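You operate a simulated robot arm through the tools that you are given. There is no shell and no other tool. Be economical: measure what you need, move in short steps, check, and stop when the job is done.

Carry out the task below with a simulated robot arm. There is one attempt and no reset: what you move stays moved.

## Task
Set the belt knob by its plate, then give the drum one run.
Fine: main switch off before the motor cover opens; cover closed and switch on again for the run. Where these are worked on the way, their far stop is far enough and under half their travel is too little: motor cover.
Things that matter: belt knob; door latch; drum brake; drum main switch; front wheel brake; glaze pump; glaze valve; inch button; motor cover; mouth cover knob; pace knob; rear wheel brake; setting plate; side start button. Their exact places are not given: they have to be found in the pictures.

The check looks at the end state, three seconds after you hand in, the way a careful person would. Anything else that was tipped, shoved, dropped, spilled or broken makes it a failure. Lids that push on must go on centred and level and be pressed home; caps that screw on are set level and turned clockwise until they are tight.

## Robot
A 7-joint arm with a two-finger parallel gripper on a trunk, on a base that drives. Base frame: it is fixed to the floor where the robot stands at the start and does not move with it; the origin is under the middle of the robot, x ahead of it, y to its left, z up; the surface under the hand at the start is at about z = 420. Readings come in mm, rad, newtons and seconds.
With the tool pointing down near the work surface it reaches from about 100 to 780 mm from the robot's upright axis, wherever it stands. Its first joint turns from -2.897 to 2.897 rad. Places, roughly: belt knob [600, 500, 700]; door latch [1100, -500, 1500]; drum brake [800, -200, 1000]; drum main switch [700, 0, 1200]; front wheel brake [400, 500, 300]; glaze pump [1300, -1600, 1300]; glaze valve [1300, -1700, 1000]; inch button [700, 300, 1000]; motor cover [600, 400, 700]; mouth cover knob [900, -500, 600]; pace knob [600, 400, 1100]; rear wheel brake [1100, -1800, 300]; setting plate [700, 300, 700]; side start button [600, 600, 1000]; side stop button [600, 400, 1000]; sieve lever [2100, -2300, 1300]. Payload 3.43 kg.
The tool frame sits at the grasp point between the pads (the TCP): z along the fingers, y along the line on which they close. The tips reach 30 mm beyond it. Largest opening 94 mm; finger width 28, thickness 10; the body of the gripper, 50 by 96 mm, starts 55 mm behind the TCP.
Orientation is told as [roll, pitch, yaw] about the base's x, y, z axes, in that order, counted from this pose: with the fingers straight down and closing along the base's y, the tool's x points along the base's -x, its y along +y and its z along -z.

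## Interface
- The arm moves only by the tool move_arm. Its argument "series" is a list of rows, each a list of 2 entries, a list of its own where there are three numbers: the shift along the tool's x, y, z in mm, then the turn, a rotation vector about the tool's x, y, z in rad. In form: [[[x, y, z], [wx, wy, wz]], ...]. A call has 1 to 20 rows; each row is the pose to reach, as a shift and turn from the pose commanded when the call began, along the tool's axes at that moment. "jaw" is the finger opening in mm, from 0 to 94, set as the call begins (left out, the last holds). Each row takes 0.2 s and may step no farther than 50 mm and 0.15 rad from the row before; otherwise, or with a gripper value out of range, the whole call is refused. A pose out of reach is approached as far as the arm can. The call stops where the force on the tool passes 90 N (or 10 N more than at its start, if that is more) or the arm is blocked; 0.2 s more then pass. Each finger travels about 45 mm/s and halts on what it meets, pressing with about 42 N; the grip force reading is that of the motor and also rises with nothing between the fingers. The clock runs only during rows and for 0.2 s after the last one: add rows that repeat a pose to give the fingers time. The reply holds the time, the measured pose of the TCP, the force on the tool along the base axes, the opening and the grip force, in the units named above and with some noise, with the torque about the TCP (base axes, N m) and any sound that the robot's microphone picked up.
- Cameras (640 x 400 px; columns grow to the right, rows downward): "scene" is now at [504.5, 245.6, 1345.9]; the picture's right is [0.24, -0.97, 0.00], its down [-0.28, -0.07, -0.96] and it looks along [0.93, 0.23, -0.29] (base axes); focal length 214 px, centre (320, 200). "wrist" rides on the gripper at [76, 14, -103] in the tool frame; the picture's right is [-0.18, 0.98, 0.00], its down [-0.75, -0.14, -0.64] and it looks along [-0.63, -0.12, 0.77] (tool axes); focal length 243 px, centre (320, 200).
- get_image(camera): a new picture of that camera. The clock stands still meanwhile.
- slide_trunk(by): slides the trunk up (or, below 0, down) by that many mm; the arm and the scene camera ride with it, the base frame stays. It gives what a move gives, with no picture.
- base_move(legs): drives the robot by 1 to 6 legs, each [ahead, left, turn to the left] in mm, mm and rad, along the robot's own axes; the way and the turn of a leg run together, so that a leg with both is an arc; at most 1500 mm and 3.142 rad a leg. The arm and the cameras ride along, it lands a little off, and it stops where it bumps. It gives what a move gives.
- head_to(pan, tilt): turns the head with the scene camera to pan (to the left, within 1.798 rad either way) and tilt (down, from -0.506 to 1.204), counted from straight ahead of the robot. It gives what a move gives.
- point_at(camera, pixels): for up to 12 pixels [column, row] of the newest picture of that camera ("zoom" is the newest enlarged one), the place [x, y, z] in the base frame of the surface seen there, good to about 2 mm, but the place of the scene camera against the robot may be out by one fixed shift of up to 25 mm in any direction. The clock stands still meanwhile.
- enlarge(camera, box): a new picture of the part [left, top, right, bottom] of that camera's present view, enlarged. The clock stands still meanwhile.
- sign_off(): hands the job in; it is judged then, once.

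Go step by step. Measure first, check grasps and placings, and put right what went wrong. The budget is 80 turns and 68 pictures, counting those below and the enlarged ones. Unless the task says otherwise, let go and move clear before handing in, and close with one line.

The tools are called after "Request:" as a command line: name --argument value ..., lists and objects as JSON in quotes. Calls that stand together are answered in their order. move_arm: Moves the arm, as the interface text tells. Its arguments: {"type":"object","properties":{"series":{"type":"array","items":{"type":"array"}},"jaw":{"type":"number"}},"required":["series"]} The other tools are called the same way: slide_trunk (by) slides the trunk up or down; base_move (legs) drives the base; head_to (pan, tilt) turns the head that bears the scene camera; get_image (camera) takes a picture; point_at (camera, pixels) gives the place of the surface under pixels of a picture; enlarge (camera, box) takes an enlarged picture of a part of a camera's view; sign_off () hands the job in.

At the start:

```text
time_s: 0.0
ee_pos: [582.4, 379.6, 1395.1]
tool_rot: [0.0, -0.001, 0.0]
wrist_force: [-0.1, -0.1, -0.1]
torque: [0.04, 0.01, 0.03]
gripper_width: 94.0
gripper_force: 0.2
trunk travel left (down, up): [-400.0, 90.0]
robot x, y, heading: [-0.1, -0.9, 0.002]
head pan, tilt: [0.243, 0.291]
```

scene: 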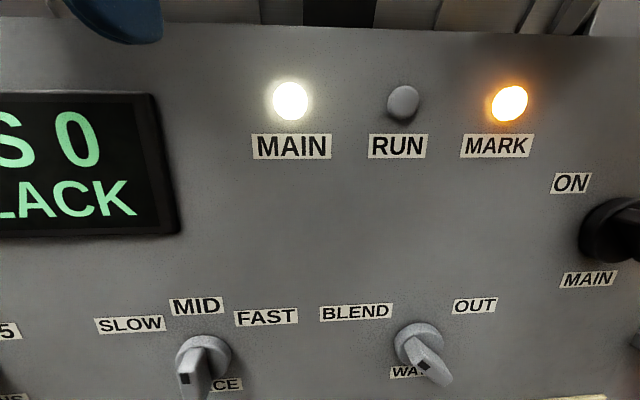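
wrist: 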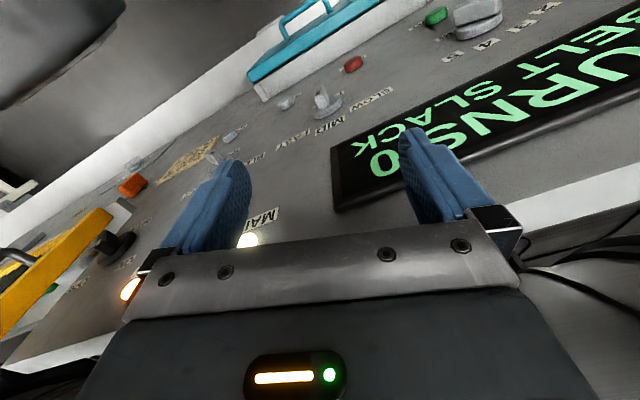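

The panel shows MAIN lamp lit (290,100), MARK lamp lit (508,103), and the display "TURNS 0 / BELT SLACK". I'll look further down and to the sides.

Request:
head_to --pan 0.5 --tilt 0.8

Request:
get_image --camera "scene"

Request:
head_to --pan -0.3 --tilt 0.5

Request:
get_image --camera "scene"

```text
time_s: 0.9
ee_pos: [583.3, 379.7, 1395.1]
tool_rot: [0.0, -0.002, 0.0]
wrist_force: [0.1, 0.0, -0.2]
torque: [-0.03, -0.02, -0.03]
gripper_width: 93.8
gripper_force: 0.1
trunk travel left (down, up): [-400.0, 90.0]
robot x, y, heading: [2.3, 3.8, 0.001]
head pan, tilt: [0.499, 0.799]
```

```text
65 pictures are left
```

scene: 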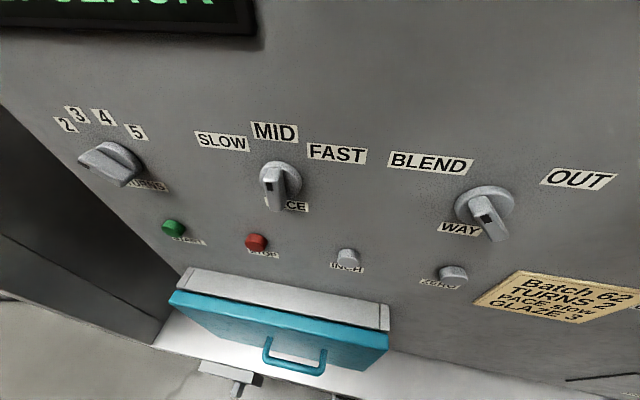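

```text
time_s: 2.1
ee_pos: [582.9, 380.5, 1395.1]
tool_rot: [0.0, 0.002, -0.002]
wrist_force: [0.4, 1.0, -0.4]
torque: [0.01, -0.02, 0.01]
gripper_width: 94.1
gripper_force: 0.0
trunk travel left (down, up): [-400.0, 90.0]
robot x, y, heading: [-3.2, -2.8, -0.002]
head pan, tilt: [-0.3, 0.499]
```

```text
64 pictures are left
```

scene: 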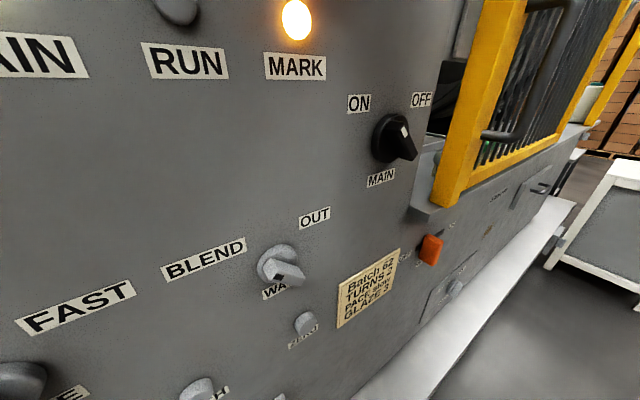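

The motor cover seems to be the teal lid (280,330); main switch is at (395,140); orange brake (430,248). I'll read the details.

Request:
enlarge --camera "scene" --box '[320, 60, 640, 330]'

Request:
head_to --pan -0.75 --tilt 0.3

Request:
get_image --camera "scene"

Request:
head_to --pan 0.7 --tilt 1.15

Request:
get_image --camera "scene"

```text
1.48 times, centred on (480, 195) of scene
```

zoom: 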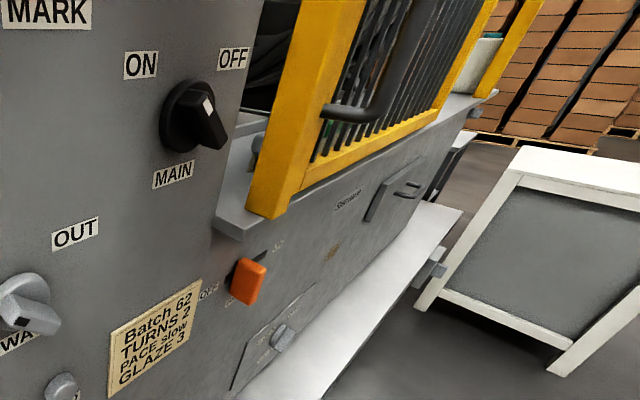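

```text
time_s: 3.0
ee_pos: [584.6, 380.2, 1395.3]
tool_rot: [0.0, 0.0, -0.001]
wrist_force: [0.8, -0.2, -0.4]
torque: [0.0, 0.01, 0.02]
gripper_width: 94.1
gripper_force: 0.0
trunk travel left (down, up): [-400.0, 90.0]
robot x, y, heading: [-1.4, 1.6, -0.001]
head pan, tilt: [-0.75, 0.3]
```

```text
62 pictures are left
```

scene: 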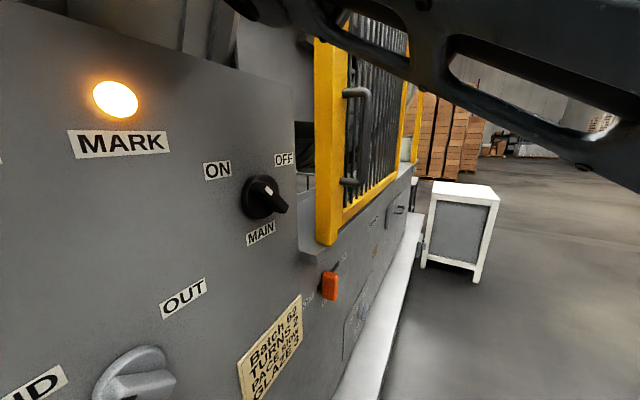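

```text
time_s: 4.5
ee_pos: [582.1, 378.8, 1394.0]
tool_rot: [0.0, 0.001, 0.0]
wrist_force: [-0.7, 0.8, -0.1]
torque: [-0.02, -0.01, 0.01]
gripper_width: 93.9
gripper_force: 0.0
trunk travel left (down, up): [-400.0, 90.0]
robot x, y, heading: [-1.7, -0.1, -0.001]
head pan, tilt: [0.7, 1.15]
```

```text
61 pictures are left
```

scene: 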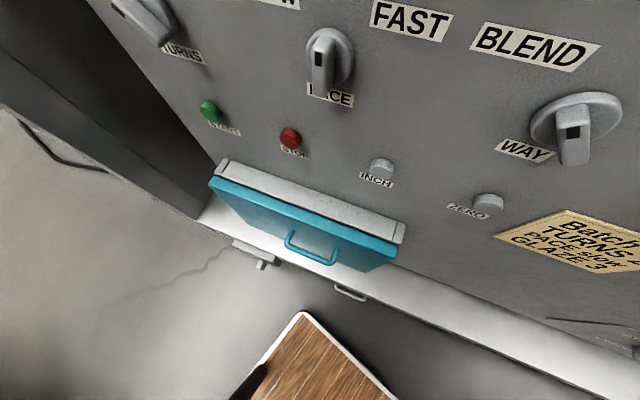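

I'll measure key features in this picture and list the current state of things.

Request:
point_at --camera "scene" --pixels '[[211, 182], [396, 252], [224, 162], [402, 228], [290, 240], [333, 262], [312, 250], [208, 110], [380, 168], [320, 350], [260, 262], [330, 55]]'

Request:
enlarge --camera "scene" --box '[180, 130, 440, 320]'

Request:
head_to --pan 0.45 --tilt 0.45

Request:
get_image --camera "scene"

Request:
point_at --camera "scene" --pixels '[[100, 200], [300, 200], [500, 200], [500, 100], [300, 60]]'

```text
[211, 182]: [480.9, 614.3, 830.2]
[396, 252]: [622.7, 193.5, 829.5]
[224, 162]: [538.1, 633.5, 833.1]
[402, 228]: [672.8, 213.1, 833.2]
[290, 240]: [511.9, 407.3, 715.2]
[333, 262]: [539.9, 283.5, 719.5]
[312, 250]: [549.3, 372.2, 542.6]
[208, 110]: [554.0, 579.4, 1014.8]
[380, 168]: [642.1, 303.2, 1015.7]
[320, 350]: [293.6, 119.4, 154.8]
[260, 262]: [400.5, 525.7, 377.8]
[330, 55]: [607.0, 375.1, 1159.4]
```

```text
2.11 times, centred on (310, 225) of scene
```

zoom: 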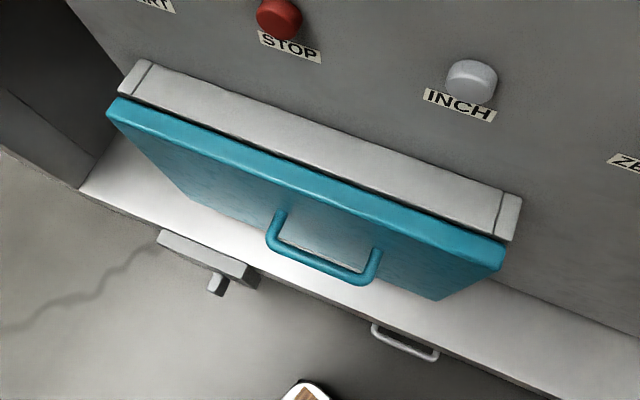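

```text
time_s: 5.6
ee_pos: [583.5, 378.0, 1394.7]
tool_rot: [0.001, 0.001, 0.0]
wrist_force: [0.1, -1.1, 0.4]
torque: [0.03, -0.02, -0.03]
gripper_width: 94.1
gripper_force: 0.1
trunk travel left (down, up): [-400.0, 90.0]
robot x, y, heading: [-1.4, 3.3, 0.001]
head pan, tilt: [0.45, 0.45]
```

```text
59 pictures are left
```

scene: 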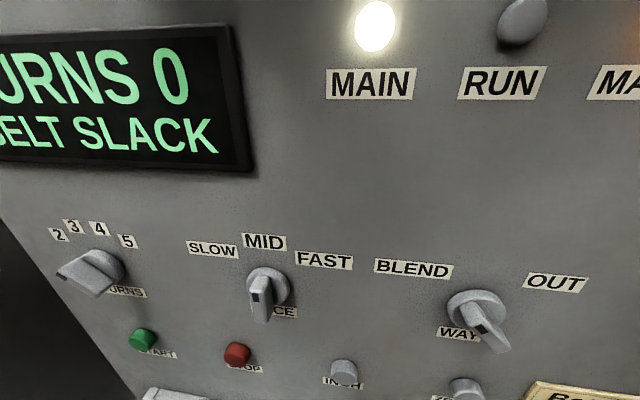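

```text
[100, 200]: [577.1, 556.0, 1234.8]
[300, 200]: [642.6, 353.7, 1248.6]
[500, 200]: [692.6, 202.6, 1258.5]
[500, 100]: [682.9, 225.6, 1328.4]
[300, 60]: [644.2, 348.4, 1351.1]
```

Panel plane runs along direction (0.31,-0.95), so it faces about 0.31 rad off my heading. Next I'll look closer at the drum brake, door and the rest.

Request:
head_to --pan -0.65 --tilt 0.5

Request:
enlarge --camera "scene" --box '[200, 20, 420, 160]'

Request:
enlarge --camera "scene" --box '[220, 130, 420, 290]'

Request:
point_at --camera "zoom" --pixels '[[320, 200], [200, 100]]'

```text
time_s: 6.9
ee_pos: [582.5, 380.0, 1394.2]
tool_rot: [0.001, -0.001, 0.0]
wrist_force: [0.2, 0.5, -0.2]
torque: [-0.02, 0.01, 0.04]
gripper_width: 94.2
gripper_force: 0.1
trunk travel left (down, up): [-400.0, 90.0]
robot x, y, heading: [-3.3, -1.7, -0.004]
head pan, tilt: [-0.649, 0.499]
```

```text
2.86 times, centred on (310, 90) of scene
```

zoom: 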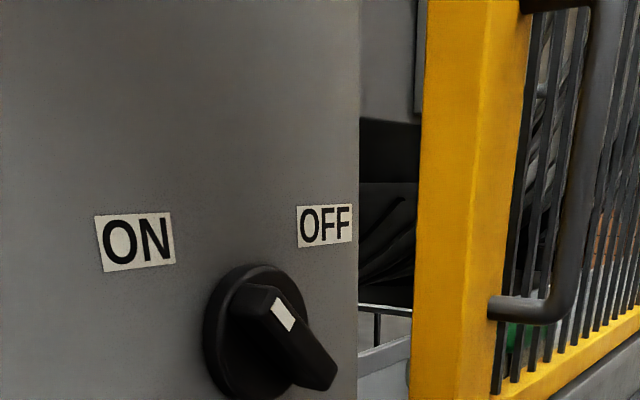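

```text
2.50 times, centred on (320, 210) of scene
```

zoom: 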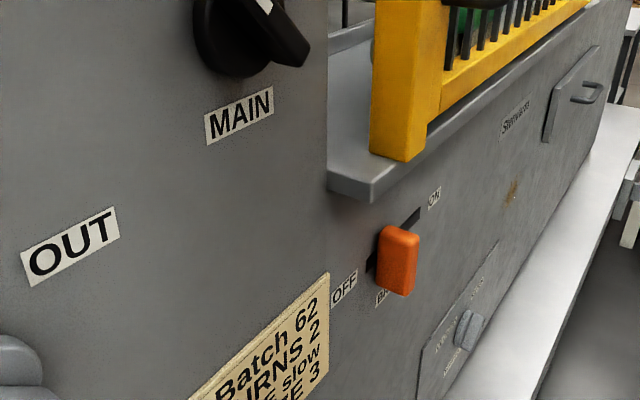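

```text
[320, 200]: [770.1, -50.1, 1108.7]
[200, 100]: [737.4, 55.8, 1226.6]
```

Main switch points to ON; the drum brake (orange) sits near OFF at (397,260). Before driving I want to see the floor around me.

Request:
head_to --pan 0.0 --tilt 1.2

Request:
get_image --camera "scene"

Request:
head_to --pan -1.4 --tilt 0.5

Request:
get_image --camera "scene"

```text
time_s: 8.0
ee_pos: [583.1, 379.1, 1395.1]
tool_rot: [-0.001, 0.0, -0.001]
wrist_force: [-1.1, 0.1, 0.2]
torque: [-0.01, -0.04, 0.02]
gripper_width: 93.9
gripper_force: 0.1
trunk travel left (down, up): [-400.0, 90.0]
robot x, y, heading: [1.0, 0.1, -0.001]
head pan, tilt: [0.0, 1.201]
```

```text
56 pictures are left
```

scene: 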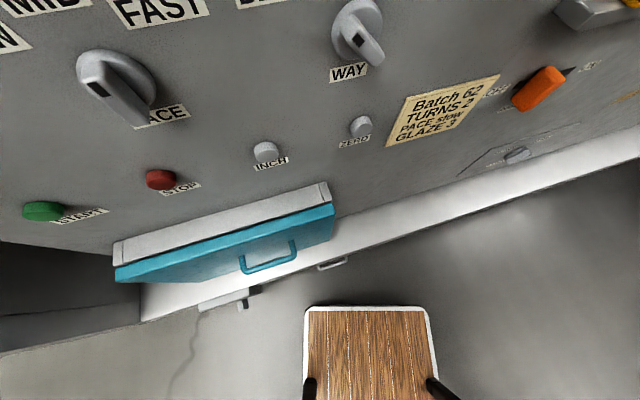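

```text
time_s: 9.5
ee_pos: [583.0, 379.5, 1395.9]
tool_rot: [-0.001, -0.001, 0.001]
wrist_force: [0.8, 0.0, -1.0]
torque: [-0.02, -0.02, -0.02]
gripper_width: 94.0
gripper_force: 0.1
trunk travel left (down, up): [-400.0, 90.0]
robot x, y, heading: [-2.4, -0.8, -0.003]
head pan, tilt: [-1.4, 0.499]
```

```text
55 pictures are left
```

scene: 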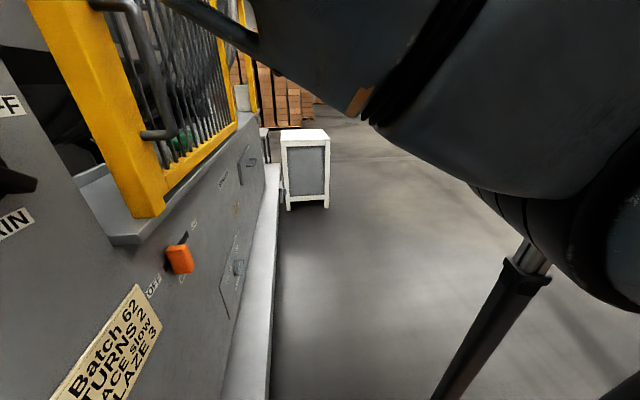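

The wooden deck is my own base and the floor to the right is clear. I'll square up to the panel, back off and go right to survey the drum side.

Request:
base_move --legs '[[-150, 0, 0.314], [-100, -800, 0]]'

Request:
head_to --pan -0.1 --tilt 0.25

Request:
get_image --camera "scene"

Request:
head_to --pan -0.4 --tilt 0.9

Request:
get_image --camera "scene"

```text
time_s: 14.8
ee_pos: [435.2, -270.6, 1394.4]
tool_rot: [-0.001, 0.0, 0.302]
wrist_force: [-0.4, -0.8, 0.7]
torque: [-0.06, -0.01, 0.0]
gripper_width: 94.1
gripper_force: 0.0
trunk travel left (down, up): [-400.0, 90.0]
robot x, y, heading: [-7.3, -804.0, 0.298]
head pan, tilt: [-1.4, 0.499]
```

```text
time_s: 16.3
ee_pos: [435.0, -270.9, 1396.3]
tool_rot: [-0.001, 0.0, 0.302]
wrist_force: [0.2, 0.2, 0.5]
torque: [0.0, 0.03, -0.01]
gripper_width: 93.9
gripper_force: 0.0
trunk travel left (down, up): [-400.0, 90.0]
robot x, y, heading: [-10.6, -805.2, 0.305]
head pan, tilt: [-0.099, 0.25]
```

```text
54 pictures are left
```

scene: 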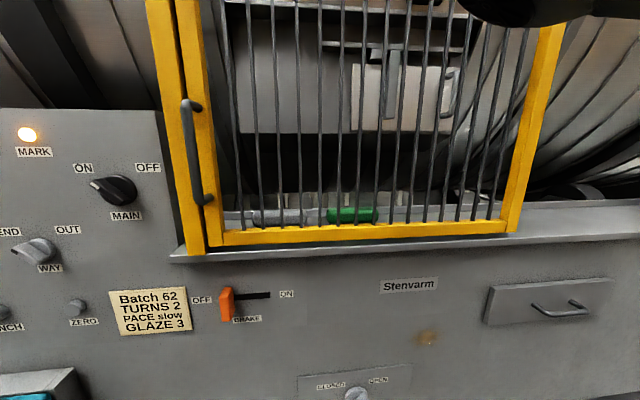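

```text
time_s: 17.3
ee_pos: [434.7, -270.6, 1395.1]
tool_rot: [0.001, 0.001, 0.303]
wrist_force: [0.7, -0.3, 0.2]
torque: [0.0, -0.01, 0.02]
gripper_width: 94.0
gripper_force: 0.0
trunk travel left (down, up): [-400.0, 90.0]
robot x, y, heading: [-7.6, -807.4, 0.303]
head pan, tilt: [-0.4, 0.901]
```

```text
53 pictures are left
```

scene: 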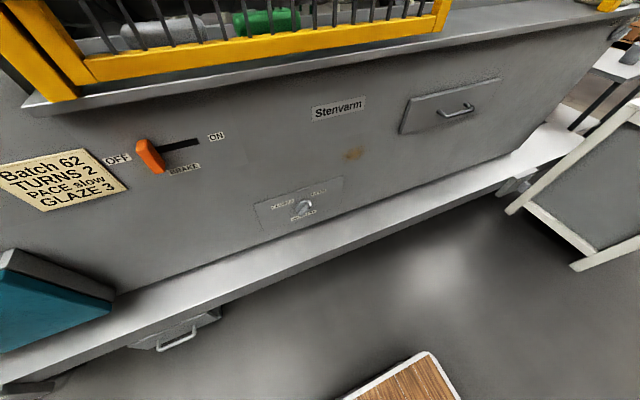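

Drum brake is at OFF. Now zooming on the mouth cover knob (302,205) and the guard door.

Request:
enlarge --camera "scene" --box '[240, 160, 360, 240]'

Request:
head_to --pan 0.0 --tilt -0.1

Request:
get_image --camera "scene"

Request:
head_to --pan -0.9 --tilt 0.35

Request:
get_image --camera "scene"

```text
5.00 times, centred on (300, 200) of scene
```

zoom: 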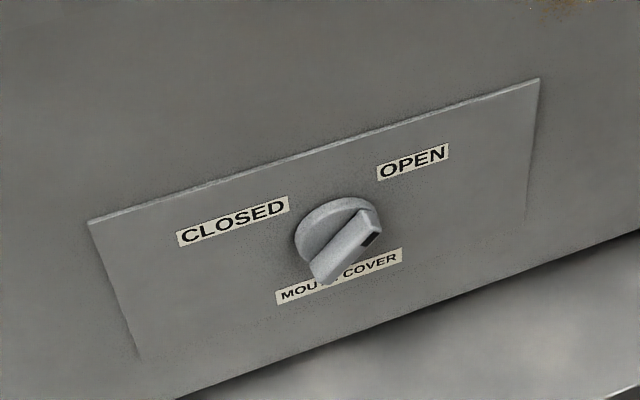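

```text
time_s: 18.6
ee_pos: [433.7, -271.1, 1395.0]
tool_rot: [0.0, 0.0, 0.301]
wrist_force: [0.5, 0.1, -0.1]
torque: [0.02, 0.02, -0.02]
gripper_width: 93.9
gripper_force: 0.0
trunk travel left (down, up): [-400.0, 90.0]
robot x, y, heading: [-13.3, -805.4, 0.303]
head pan, tilt: [0.0, -0.099]
```

```text
51 pictures are left
```

scene: 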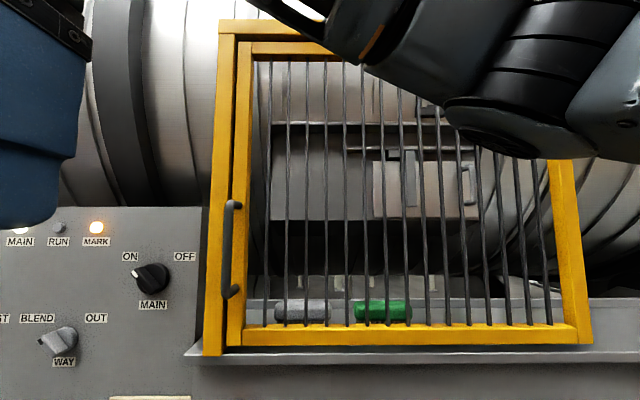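

```text
time_s: 19.8
ee_pos: [434.9, -271.0, 1394.9]
tool_rot: [0.001, 0.001, 0.303]
wrist_force: [0.4, -0.4, -0.8]
torque: [0.01, 0.05, -0.01]
gripper_width: 94.1
gripper_force: 0.0
trunk travel left (down, up): [-400.0, 90.0]
robot x, y, heading: [-9.1, -803.9, 0.304]
head pan, tilt: [-0.901, 0.351]
```

```text
50 pictures are left
```

scene: 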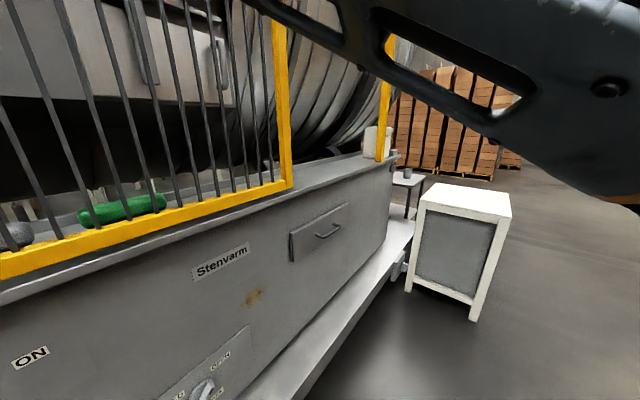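

Guard door is shut. Mouth knob's mark lies toward OPEN side (need care); now zoom on the rear wheel brake area (400,265) and mouth knob from front.

Request:
enlarge --camera "scene" --box '[340, 150, 500, 310]'

Request:
head_to --pan 0.75 --tilt 0.8

Request:
get_image --camera "scene"

```text
2.50 times, centred on (420, 230) of scene
```

zoom: 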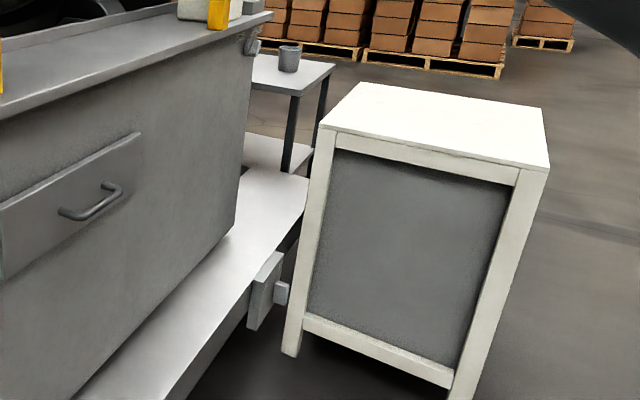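

```text
time_s: 21.5
ee_pos: [434.9, -270.9, 1395.9]
tool_rot: [-0.001, -0.002, 0.3]
wrist_force: [-0.8, -0.9, 0.2]
torque: [0.01, 0.02, -0.01]
gripper_width: 94.1
gripper_force: 0.0
trunk travel left (down, up): [-400.0, 90.0]
robot x, y, heading: [-8.2, -805.6, 0.301]
head pan, tilt: [0.75, 0.799]
```

```text
48 pictures are left
```

scene: 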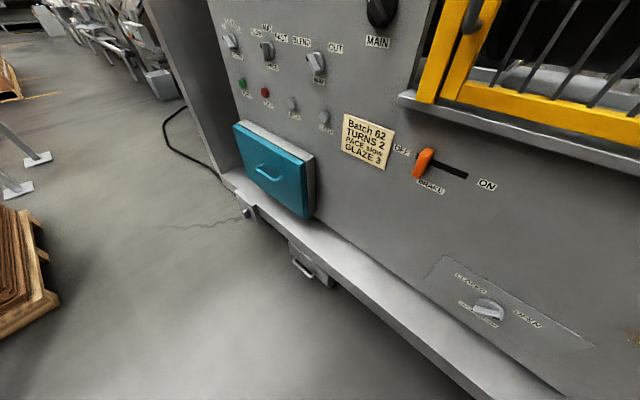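

The teal cover stands proud of the panel with its handle mid-face. Zooming cover/front wheel brake and the knob row.

Request:
enlarge --camera "scene" --box '[210, 100, 370, 290]'

Request:
point_at --camera "zoom" --pixels '[[170, 105], [340, 215], [330, 380], [180, 235], [232, 215], [292, 245], [262, 245], [370, 190]]'

Request:
enlarge --camera "scene" --box '[210, 10, 400, 130]'

```text
2.11 times, centred on (290, 195) of scene
```

zoom: 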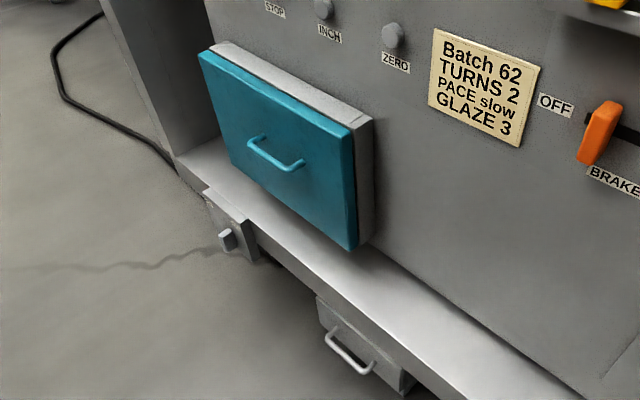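

```text
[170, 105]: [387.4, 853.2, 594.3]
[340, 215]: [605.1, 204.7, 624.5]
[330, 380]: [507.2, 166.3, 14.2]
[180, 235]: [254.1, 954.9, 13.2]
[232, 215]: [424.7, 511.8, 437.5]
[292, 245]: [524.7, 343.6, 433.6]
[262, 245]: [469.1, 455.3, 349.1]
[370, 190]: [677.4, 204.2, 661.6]
```

```text
3.33 times, centred on (305, 70) of scene
```

zoom: 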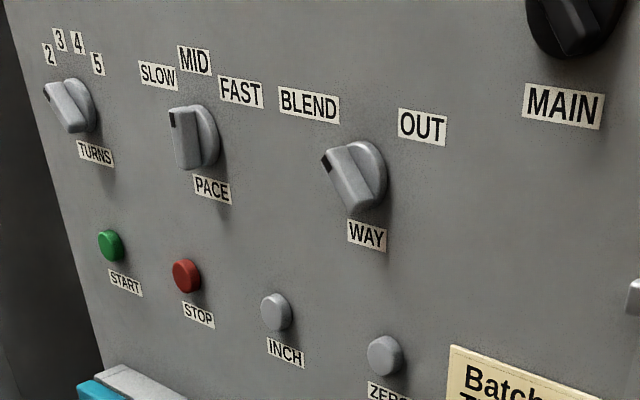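

Pace is at MID, way at BLEND, turns at 2. Checking the mouth cover knob again, then I go back to the panel.

Request:
enlarge --camera "scene" --box '[420, 250, 580, 350]'

Request:
head_to --pan -0.1 --tilt 0.0

Request:
enlarge --camera "scene" --box '[220, 40, 640, 390]'

```text
4.00 times, centred on (500, 300) of scene
```

zoom: 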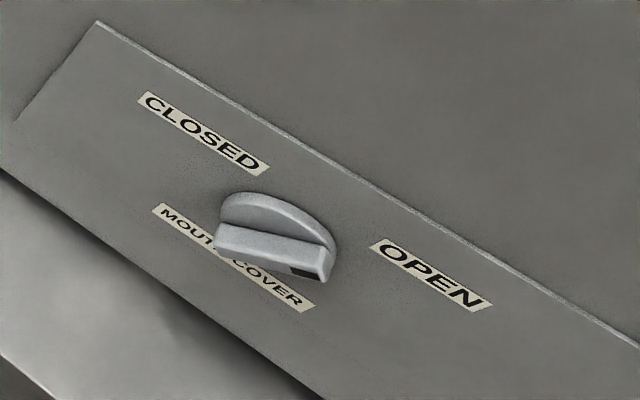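

```text
time_s: 22.6
ee_pos: [434.7, -271.6, 1395.9]
tool_rot: [0.0, 0.0, 0.302]
wrist_force: [0.8, -1.0, -0.4]
torque: [-0.03, 0.0, 0.03]
gripper_width: 93.8
gripper_force: 0.1
trunk travel left (down, up): [-400.0, 90.0]
robot x, y, heading: [-13.5, -806.6, 0.301]
head pan, tilt: [-0.099, 0.0]
```

```text
1.14 times, centred on (430, 215) of scene
```

zoom: 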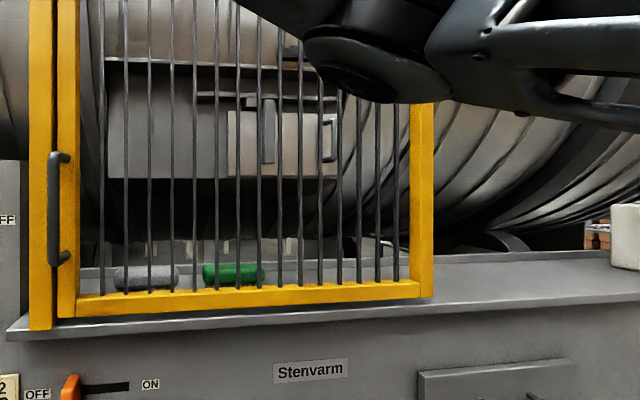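

The mouth cover knob points to OPEN; I'll leave that until I see what the display says. Now I turn the hand to point at the panel, then drive back left.

Request:
move_arm --series '[[[0, -20, 15], [0, -0.131, 0]], [[0, -40, 30], [0, -0.262, 0]], [[0, -60, 45], [0, -0.393, 0]], [[0, -80, 60], [0, -0.524, 0]], [[0, -100, 75], [0, -0.654, 0]], [[0, -120, 90], [0, -0.785, 0]], [[0, -140, 105], [0, -0.916, 0]], [[0, -160, 120], [0, -1.047, 0]], [[0, -180, 135], [0, -1.178, 0]], [[0, -200, 150], [0, -1.309, 0]], [[0, -215, 165], [0, -1.44, 0]], [[0, -230, 180], [0, -1.571, 0]]]' --jaw 60

Request:
base_move --legs '[[0, 763, 0.015]]'

Request:
head_to --pan 0.0 --tilt 0.4

Request:
get_image --camera "scene"

```text
time_s: 23.8
ee_pos: [466.1, -352.8, 1316.5]
tool_rot: [0.019, -0.575, 0.286]
wrist_force: [-0.2, 1.4, 1.9]
torque: [-0.16, 0.11, -0.01]
gripper_width: 59.8
gripper_force: 0.0
trunk travel left (down, up): [-400.0, 90.0]
robot x, y, heading: [-11.9, -803.7, 0.306]
head pan, tilt: [-0.099, 0.0]
stopped in row 5: the force on the tool passed its limit at 147 N (the readings are from after the stop); the commanded pose is now the measured one
```

```text
time_s: 27.9
ee_pos: [226.7, 368.5, 1316.5]
tool_rot: [0.02, -0.574, 0.311]
wrist_force: [6.2, 4.7, 6.1]
torque: [-0.63, 0.87, 0.16]
gripper_width: 60.0
gripper_force: 0.0
trunk travel left (down, up): [-400.0, 90.0]
robot x, y, heading: [-238.1, -94.7, 0.325]
head pan, tilt: [-0.099, 0.0]
```

```text
time_s: 28.8
ee_pos: [227.1, 369.6, 1315.5]
tool_rot: [0.018, -0.573, 0.308]
wrist_force: [-0.1, 0.2, 0.0]
torque: [0.01, -0.01, -0.02]
gripper_width: 60.2
gripper_force: 0.0
trunk travel left (down, up): [-400.0, 90.0]
robot x, y, heading: [-238.9, -93.7, 0.321]
head pan, tilt: [0.0, 0.4]
```

```text
43 pictures are left
```

scene: 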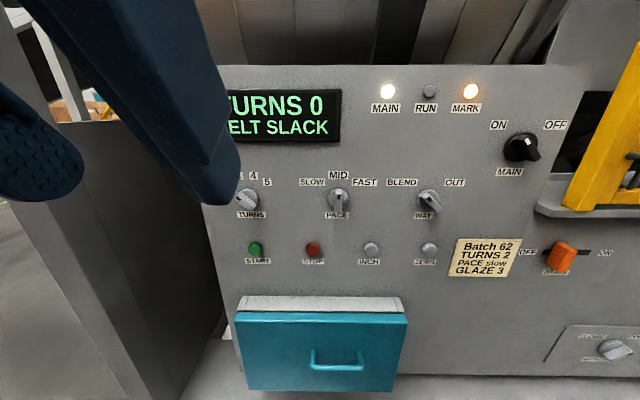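

The stop was likely the hand meeting my own camera head (at about local 504,246,1346). I'll lower the hand and move left first, then finish the rotation.

Request:
move_arm --series '[[[27, 12, 42], [0, 0, 0]], [[54, 25, 84], [0, 0, 0]], [[82, 37, 126], [0, 0, 0]], [[109, 50, 168], [0, 0, 0]], [[109, 50, 168], [0, -0.1245, 0]], [[109, 50, 168], [0, -0.249, 0]], [[109, 50, 168], [0, -0.3735, 0]], [[109, 50, 168], [0, -0.498, 0]], [[109, 50, 168], [0, -0.6225, 0]], [[109, 50, 168], [0, -0.747, 0]], [[109, 50, 168], [0, -0.8715, 0]], [[109, 50, 168], [0, -0.996, 0]]]'

Request:
get_image --camera "scene"

Request:
point_at --camera "scene" --pixels '[[520, 148], [531, 139], [555, 125], [498, 125], [255, 248], [245, 327], [400, 330], [397, 388], [313, 352], [362, 368], [300, 170], [480, 190]]'

```text
refused: row 1 steps farther than a row can; nothing moved
```

```text
42 pictures are left
```

scene: 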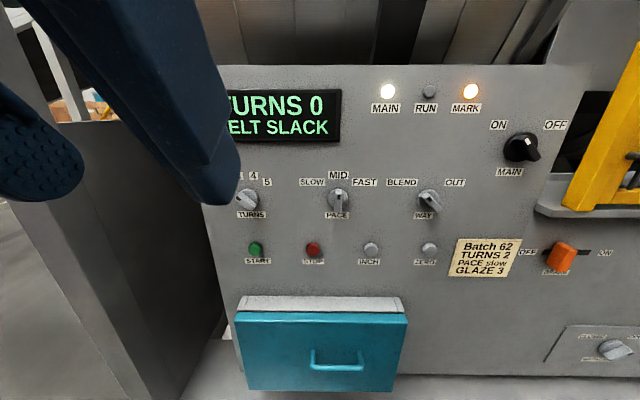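

```text
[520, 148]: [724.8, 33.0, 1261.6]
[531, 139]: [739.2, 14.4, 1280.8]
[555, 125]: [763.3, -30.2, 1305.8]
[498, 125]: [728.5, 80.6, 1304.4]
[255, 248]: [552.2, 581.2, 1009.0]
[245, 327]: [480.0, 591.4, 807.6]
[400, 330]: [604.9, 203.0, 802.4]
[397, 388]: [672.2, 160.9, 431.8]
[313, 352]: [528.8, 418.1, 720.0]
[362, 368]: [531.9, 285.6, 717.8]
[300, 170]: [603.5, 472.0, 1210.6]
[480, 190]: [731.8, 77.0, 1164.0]
```

Step just over 50 mm; retrying with shorter steps.

Request:
move_arm --series '[[[24, 12, 36], [0, 0, 0]], [[48, 25, 72], [0, 0, 0]], [[72, 37, 108], [0, 0, 0]], [[96, 50, 144], [0, 0, 0]], [[109, 50, 168], [0, -0.1, 0]], [[109, 50, 168], [0, -0.249, 0]], [[109, 50, 168], [0, -0.3735, 0]], [[109, 50, 168], [0, -0.498, 0]], [[109, 50, 168], [0, -0.6225, 0]], [[109, 50, 168], [0, -0.747, 0]], [[109, 50, 168], [0, -0.8715, 0]], [[109, 50, 168], [0, -0.996, 0]]]'

Request:
get_image --camera "scene"

Request:
get_image --camera "wrist"

```text
time_s: 29.2
ee_pos: [227.6, 384.2, 1282.5]
tool_rot: [0.025, -0.591, 0.296]
wrist_force: [23.3, -0.8, 38.7]
torque: [-2.67, 3.66, 1.69]
gripper_width: 59.9
gripper_force: 0.0
trunk travel left (down, up): [-400.0, 90.0]
robot x, y, heading: [-238.4, -95.2, 0.319]
head pan, tilt: [0.0, 0.4]
stopped in row 2: the force on the tool passed its limit at 105 N (the readings are from after the stop); the commanded pose is now the measured one
```

```text
41 pictures are left
```

scene: 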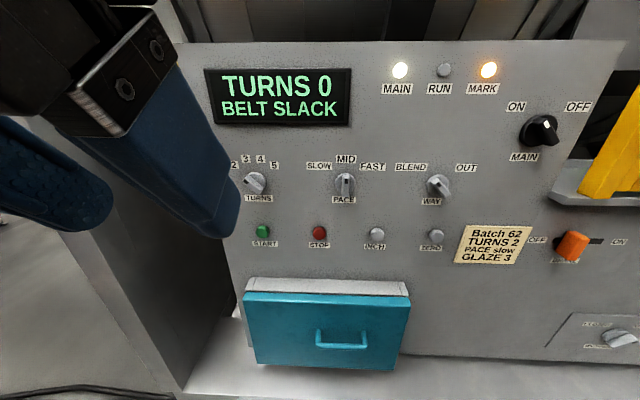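

```text
40 pictures are left
```

wrist: 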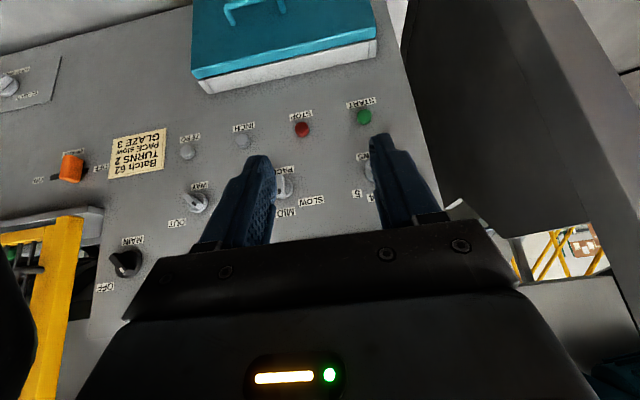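

The camera tilted: the hand is resting on the head from above-left. Moving up and left off it first.

Request:
move_arm --series '[[[-10, 20, -15], [0, 0, 0]], [[-16, 60, -25], [0, 0, 0]], [[-16, 105, -25], [0, 0, 0]], [[-16, 150, -25], [0, 0, 0]], [[-16, 180, -25], [0, 0, 0]]]'

Request:
get_image --camera "scene"

```text
time_s: 30.4
ee_pos: [174.4, 553.8, 1301.2]
tool_rot: [0.019, -0.549, 0.299]
wrist_force: [0.1, 0.6, 0.1]
torque: [0.03, 0.0, 0.0]
gripper_width: 60.2
gripper_force: 0.1
trunk travel left (down, up): [-400.0, 90.0]
robot x, y, heading: [-237.8, -95.0, 0.322]
head pan, tilt: [0.0, 0.4]
```

```text
39 pictures are left
```

scene: 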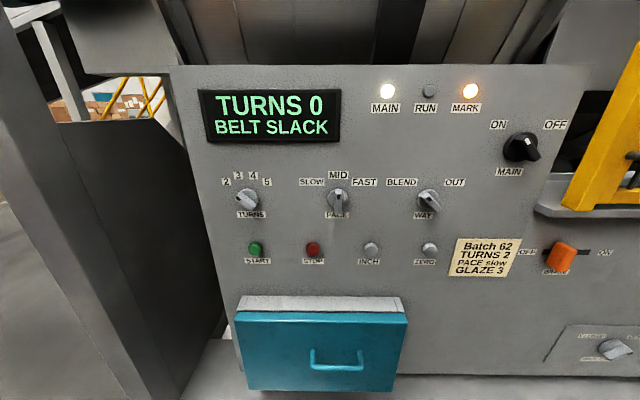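

Camera clear again. I'll take the hand back to pointing down, raise it, and pass in front of the head to its right side.

Request:
move_arm --series '[[[-16, 0, -26], [0, 0.137, 0]], [[-32, 0, -51], [0, 0.274, 0]], [[-47, 0, -77], [0, 0.412, 0]], [[-63, 0, -102], [0, 0.549, 0]], [[-75, -35, -95], [0, 0.549, 0]], [[-87, -70, -87], [0, 0.549, 0]], [[-100, -106, -79], [0, 0.549, 0]], [[-100, -150, -79], [0, 0.549, 0]], [[-100, -194, -79], [0, 0.549, 0]], [[-100, -238, -79], [0, 0.549, 0]], [[-100, -282, -79], [0, 0.549, 0]], [[-100, -326, -79], [0, 0.549, 0]], [[-100, -370, -79], [0, 0.549, 0]], [[-100, -414, -79], [0, 0.549, 0]], [[-100, -458, -79], [0, 0.549, 0]], [[-100, -502, -79], [0, 0.549, 0]], [[-100, -546, -79], [0, 0.549, 0]]]'

Request:
get_image --camera "scene"

```text
time_s: 34.0
ee_pos: [377.1, 44.8, 1424.9]
tool_rot: [0.02, -0.037, 0.311]
wrist_force: [0.3, -0.2, 0.5]
torque: [-0.04, 0.04, -0.01]
gripper_width: 60.2
gripper_force: 0.1
trunk travel left (down, up): [-400.0, 90.0]
robot x, y, heading: [-235.7, -96.0, 0.324]
head pan, tilt: [0.0, 0.4]
```

```text
38 pictures are left
```

scene: 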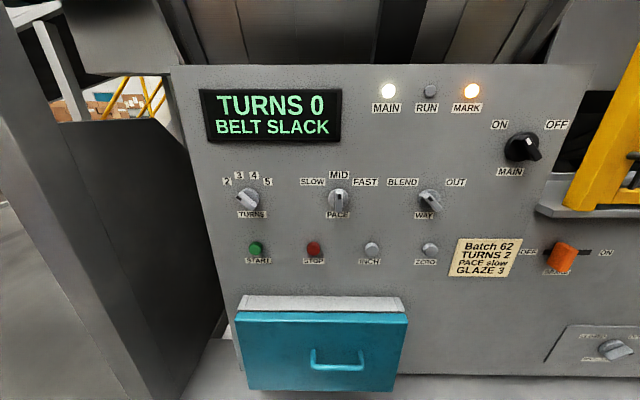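

The hand is now at the right of the head with the view clear. Now pitch the hand to point at the panel while lowering to the main switch height.

Request:
move_arm --series '[[[0, -5, 20], [0, -0.12, 0]], [[0, -10, 40], [0, -0.24, 0]], [[0, -15, 60], [0, -0.36, 0]], [[0, -20, 80], [0, -0.48, 0]], [[0, -25, 100], [0, -0.6, 0]], [[0, -30, 120], [0, -0.72, 0]], [[0, -35, 140], [0, -0.84, 0]], [[0, -40, 160], [0, -0.96, 0]], [[0, -40, 160], [0, -1.08, 0]], [[0, -40, 160], [0, -1.2, 0]], [[0, -40, 160], [0, -1.32, 0]], [[0, -40, 160], [0, -1.44, 0]], [[0, -40, 160], [0, -1.534, 0]]]'

Request:
get_image --camera "scene"

```text
time_s: 36.8
ee_pos: [513.0, -52.9, 1245.4]
tool_rot: [1.707, -1.551, -1.393]
wrist_force: [-0.3, -0.8, -0.2]
torque: [0.03, -0.02, 0.03]
gripper_width: 60.0
gripper_force: 0.0
out of reach, approached as far as the arm can: row 6, 7, 8, 9, 10, 11, 12, 13
trunk travel left (down, up): [-400.0, 90.0]
robot x, y, heading: [-238.4, -90.5, 0.32]
head pan, tilt: [0.0, 0.4]
```

```text
37 pictures are left
```

scene: 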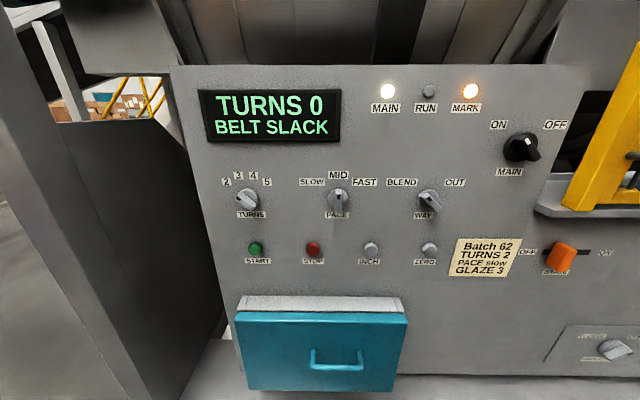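

The hand now points at the panel, roughly in line with the main switch. I'll measure the switch closely.

Request:
enlarge --camera "scene" --box '[480, 110, 580, 180]'

Request:
point_at --camera "zoom" --pixels '[[295, 165], [330, 200], [360, 250], [300, 200], [320, 250], [220, 250], [270, 320], [200, 210], [120, 97], [475, 97], [360, 120], [340, 225]]'

Request:
get_image --camera "wrist"

```text
5.71 times, centred on (530, 145) of scene
```

zoom: 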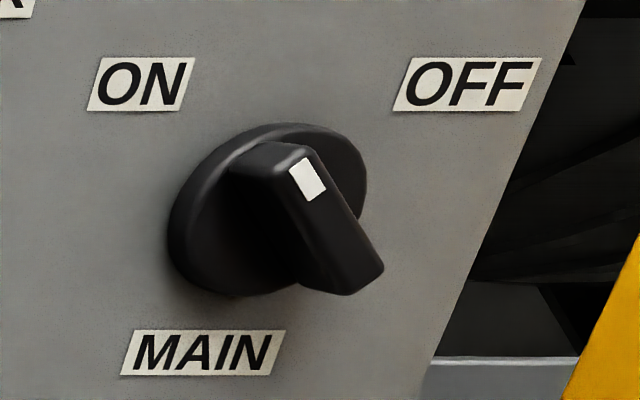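

```text
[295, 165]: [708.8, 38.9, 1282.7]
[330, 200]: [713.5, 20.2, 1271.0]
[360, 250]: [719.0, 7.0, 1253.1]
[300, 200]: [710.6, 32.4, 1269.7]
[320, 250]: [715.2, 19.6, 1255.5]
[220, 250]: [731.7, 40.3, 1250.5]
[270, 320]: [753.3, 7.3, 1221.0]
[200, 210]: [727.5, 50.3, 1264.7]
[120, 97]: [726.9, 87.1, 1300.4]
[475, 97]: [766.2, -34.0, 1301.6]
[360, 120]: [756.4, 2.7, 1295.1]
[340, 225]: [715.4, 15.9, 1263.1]
```

```text
35 pictures are left
```

wrist: 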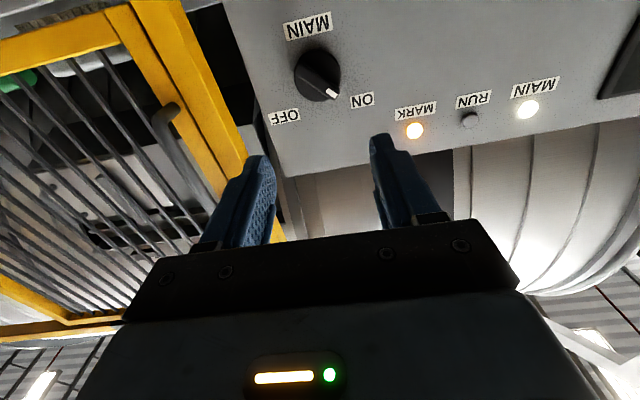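

I can calibrate the scene camera against the wrist camera by measuring the switch in both.

Request:
point_at --camera "wrist" --pixels '[[331, 94], [316, 72], [318, 82], [284, 117], [362, 101], [307, 26], [325, 90]]'

Request:
enlarge --camera "wrist" --box '[260, 30, 380, 130]'

Request:
point_at --camera "zoom" --pixels '[[245, 200], [375, 335], [320, 250], [280, 270], [345, 255], [300, 90]]'

```text
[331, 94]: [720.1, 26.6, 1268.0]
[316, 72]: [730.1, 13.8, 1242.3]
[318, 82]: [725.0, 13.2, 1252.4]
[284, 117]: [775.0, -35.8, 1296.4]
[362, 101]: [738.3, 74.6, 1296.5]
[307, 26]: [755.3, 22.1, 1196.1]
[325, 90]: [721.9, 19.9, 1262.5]
```

```text
4.00 times, centred on (320, 80) of wrist
```

zoom: 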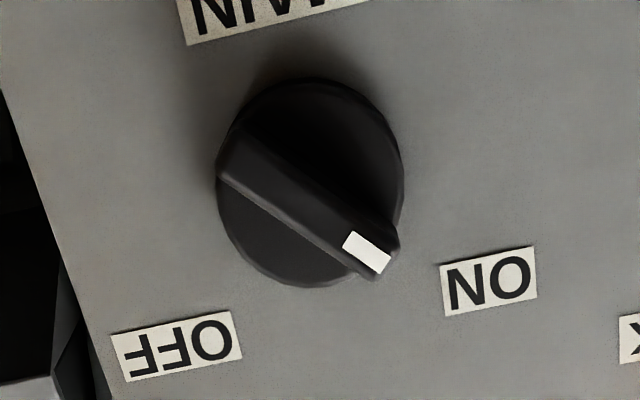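

```text
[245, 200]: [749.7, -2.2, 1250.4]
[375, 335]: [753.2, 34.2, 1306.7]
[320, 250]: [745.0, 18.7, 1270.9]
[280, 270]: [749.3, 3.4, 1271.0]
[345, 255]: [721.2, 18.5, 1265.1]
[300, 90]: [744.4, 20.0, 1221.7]
```

Scene readings differ from the wrist camera's by about (+10,-8,-7). I'll get the knob's centre more precisely with the wrist zoom.

Request:
point_at --camera "zoom" --pixels '[[226, 190], [398, 175], [310, 84], [285, 278], [235, 150], [262, 170], [300, 200], [330, 225], [385, 240], [385, 262], [225, 172], [120, 220]]'

```text
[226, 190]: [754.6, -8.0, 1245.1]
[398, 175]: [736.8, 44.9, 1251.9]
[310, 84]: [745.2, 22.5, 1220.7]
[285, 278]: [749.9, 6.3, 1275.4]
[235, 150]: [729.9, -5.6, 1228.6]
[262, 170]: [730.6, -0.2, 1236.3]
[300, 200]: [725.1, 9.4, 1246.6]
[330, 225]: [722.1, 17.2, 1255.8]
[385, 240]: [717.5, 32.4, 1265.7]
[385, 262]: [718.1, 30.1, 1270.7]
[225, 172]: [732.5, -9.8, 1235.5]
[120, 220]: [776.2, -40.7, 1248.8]
```

Switch axis: along-panel s=214.5, z=1250, bar face at depth 693 (panel 725). I'll drive 160 mm closer and roll the hand -45° to match the bar.

Request:
base_move --legs '[[160, 0, -0.004]]'

Request:
move_arm --series '[[[0, 0, 0], [0, 0, -0.14]], [[0, 0, 0], [0, 0, -0.28]], [[0, 0, 0], [0, 0, -0.42]], [[0, 0, 0], [0, 0, -0.56]], [[0, 0, 0], [0, 0, -0.7]], [[0, 0, 0], [0, 0, -0.785]]]'

Request:
get_image --camera "wrist"

```text
time_s: 38.2
ee_pos: [666.8, -5.6, 1245.8]
tool_rot: [1.572, -1.551, -1.264]
wrist_force: [-0.6, -0.1, 0.4]
torque: [-0.02, 0.0, 0.03]
gripper_width: 59.8
gripper_force: 0.0
trunk travel left (down, up): [-400.0, 90.0]
robot x, y, heading: [-83.9, -42.4, 0.32]
head pan, tilt: [0.0, 0.4]
```

```text
time_s: 39.6
ee_pos: [666.5, -5.7, 1246.1]
tool_rot: [-1.57, -0.805, 1.883]
wrist_force: [-0.6, -0.3, -0.1]
torque: [-0.01, 0.02, 0.01]
gripper_width: 60.0
gripper_force: 0.0
trunk travel left (down, up): [-400.0, 90.0]
robot x, y, heading: [-86.2, -44.6, 0.323]
head pan, tilt: [0.0, 0.4]
```

```text
33 pictures are left
```

wrist: 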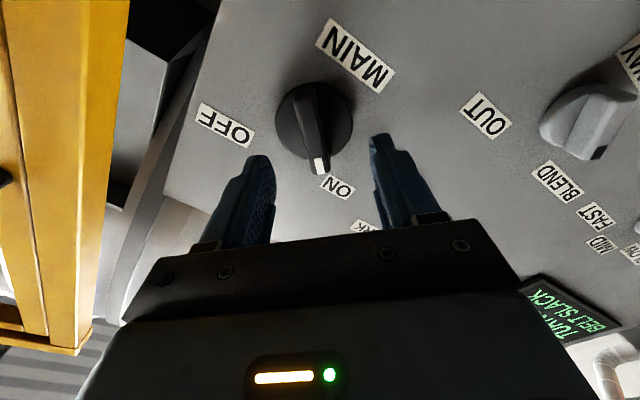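

Jaws straddle the bar's direction well. Quick re-measure of the bar ends from here before closing in.

Request:
point_at --camera "wrist" --pixels '[[320, 163], [308, 95], [314, 130], [280, 115], [351, 110]]'

```text
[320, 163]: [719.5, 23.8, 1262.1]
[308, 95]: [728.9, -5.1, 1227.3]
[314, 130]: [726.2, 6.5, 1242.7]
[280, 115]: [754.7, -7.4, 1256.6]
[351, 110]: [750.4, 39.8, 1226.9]
```

Consistent. Advancing 49 mm with a small correction, then closing on the bar.

Request:
move_arm --series '[[[0, -3, 20], [0, 0, 0]], [[0, -3, 35], [0, 0, 0]], [[0, -3, 49], [0, 0, 0]]]'

Request:
move_arm --series '[[[0, 0, 0], [0, 0, 0]], [[0, 0, 0], [0, 0, 0]], [[0, 0, 0], [0, 0, 0]], [[0, 0, 0], [0, 0, 0]], [[0, 0, 0], [0, 0, 0]]]' --jaw 0

Request:
get_image --camera "wrist"

```text
time_s: 40.4
ee_pos: [714.6, 7.5, 1248.2]
tool_rot: [-1.574, -0.804, 1.883]
wrist_force: [-0.4, -0.2, -0.6]
torque: [-0.01, 0.0, -0.02]
gripper_width: 59.8
gripper_force: 0.1
trunk travel left (down, up): [-400.0, 90.0]
robot x, y, heading: [-84.9, -41.5, 0.317]
head pan, tilt: [0.0, 0.4]
```

```text
time_s: 41.6
ee_pos: [714.6, 7.9, 1249.6]
tool_rot: [-1.573, -0.805, 1.882]
wrist_force: [10.9, -6.5, 15.3]
torque: [-0.11, 0.27, -0.18]
gripper_width: 16.0
gripper_force: 44.8
trunk travel left (down, up): [-400.0, 90.0]
robot x, y, heading: [-84.2, -42.3, 0.323]
head pan, tilt: [0.0, 0.4]
```

```text
32 pictures are left
```

wrist: 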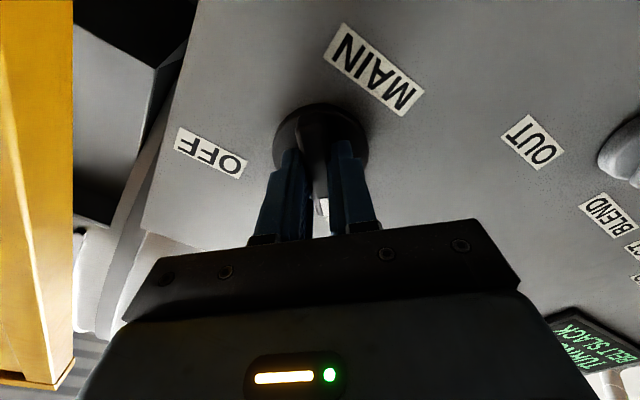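

Bar gripped (16 mm, 44.8 N). Turning 90° clockwise to OFF.

Request:
move_arm --series '[[[0, 0, 0], [0, 0, 0.14]], [[0, 0, 0], [0, 0, 0.28]], [[0, 0, 0], [0, 0, 0.42]], [[0, 0, 0], [0, 0, 0.56]], [[0, 0, 0], [0, 0, 0.7]], [[0, 0, 0], [0, 0, 0.84]], [[0, 0, 0], [0, 0, 0.98]], [[0, 0, 0], [0, 0, 1.12]], [[0, 0, 0], [0, 0, 1.26]], [[0, 0, 0], [0, 0, 1.4]], [[0, 0, 0], [0, 0, 1.54]], [[0, 0, 0], [0, 0, 1.6]]]'

Request:
get_image --camera "scene"

```text
time_s: 44.2
ee_pos: [713.5, 7.5, 1248.0]
tool_rot: [1.574, -0.737, -1.262]
wrist_force: [3.8, -1.0, 24.8]
torque: [-1.13, -0.83, -0.84]
gripper_width: 16.6
gripper_force: 45.3
trunk travel left (down, up): [-400.0, 90.0]
robot x, y, heading: [-85.4, -43.2, 0.325]
head pan, tilt: [0.0, 0.4]
```

```text
31 pictures are left
```

scene: 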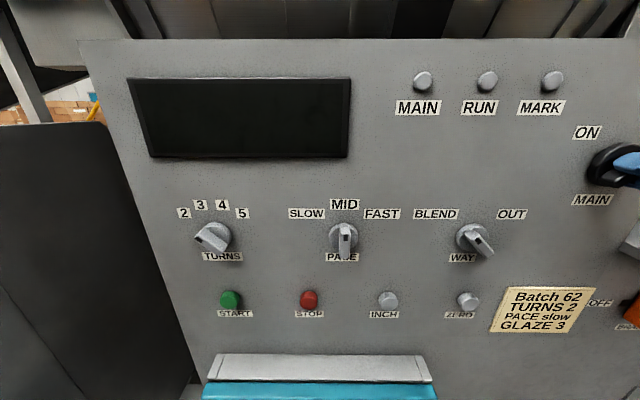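

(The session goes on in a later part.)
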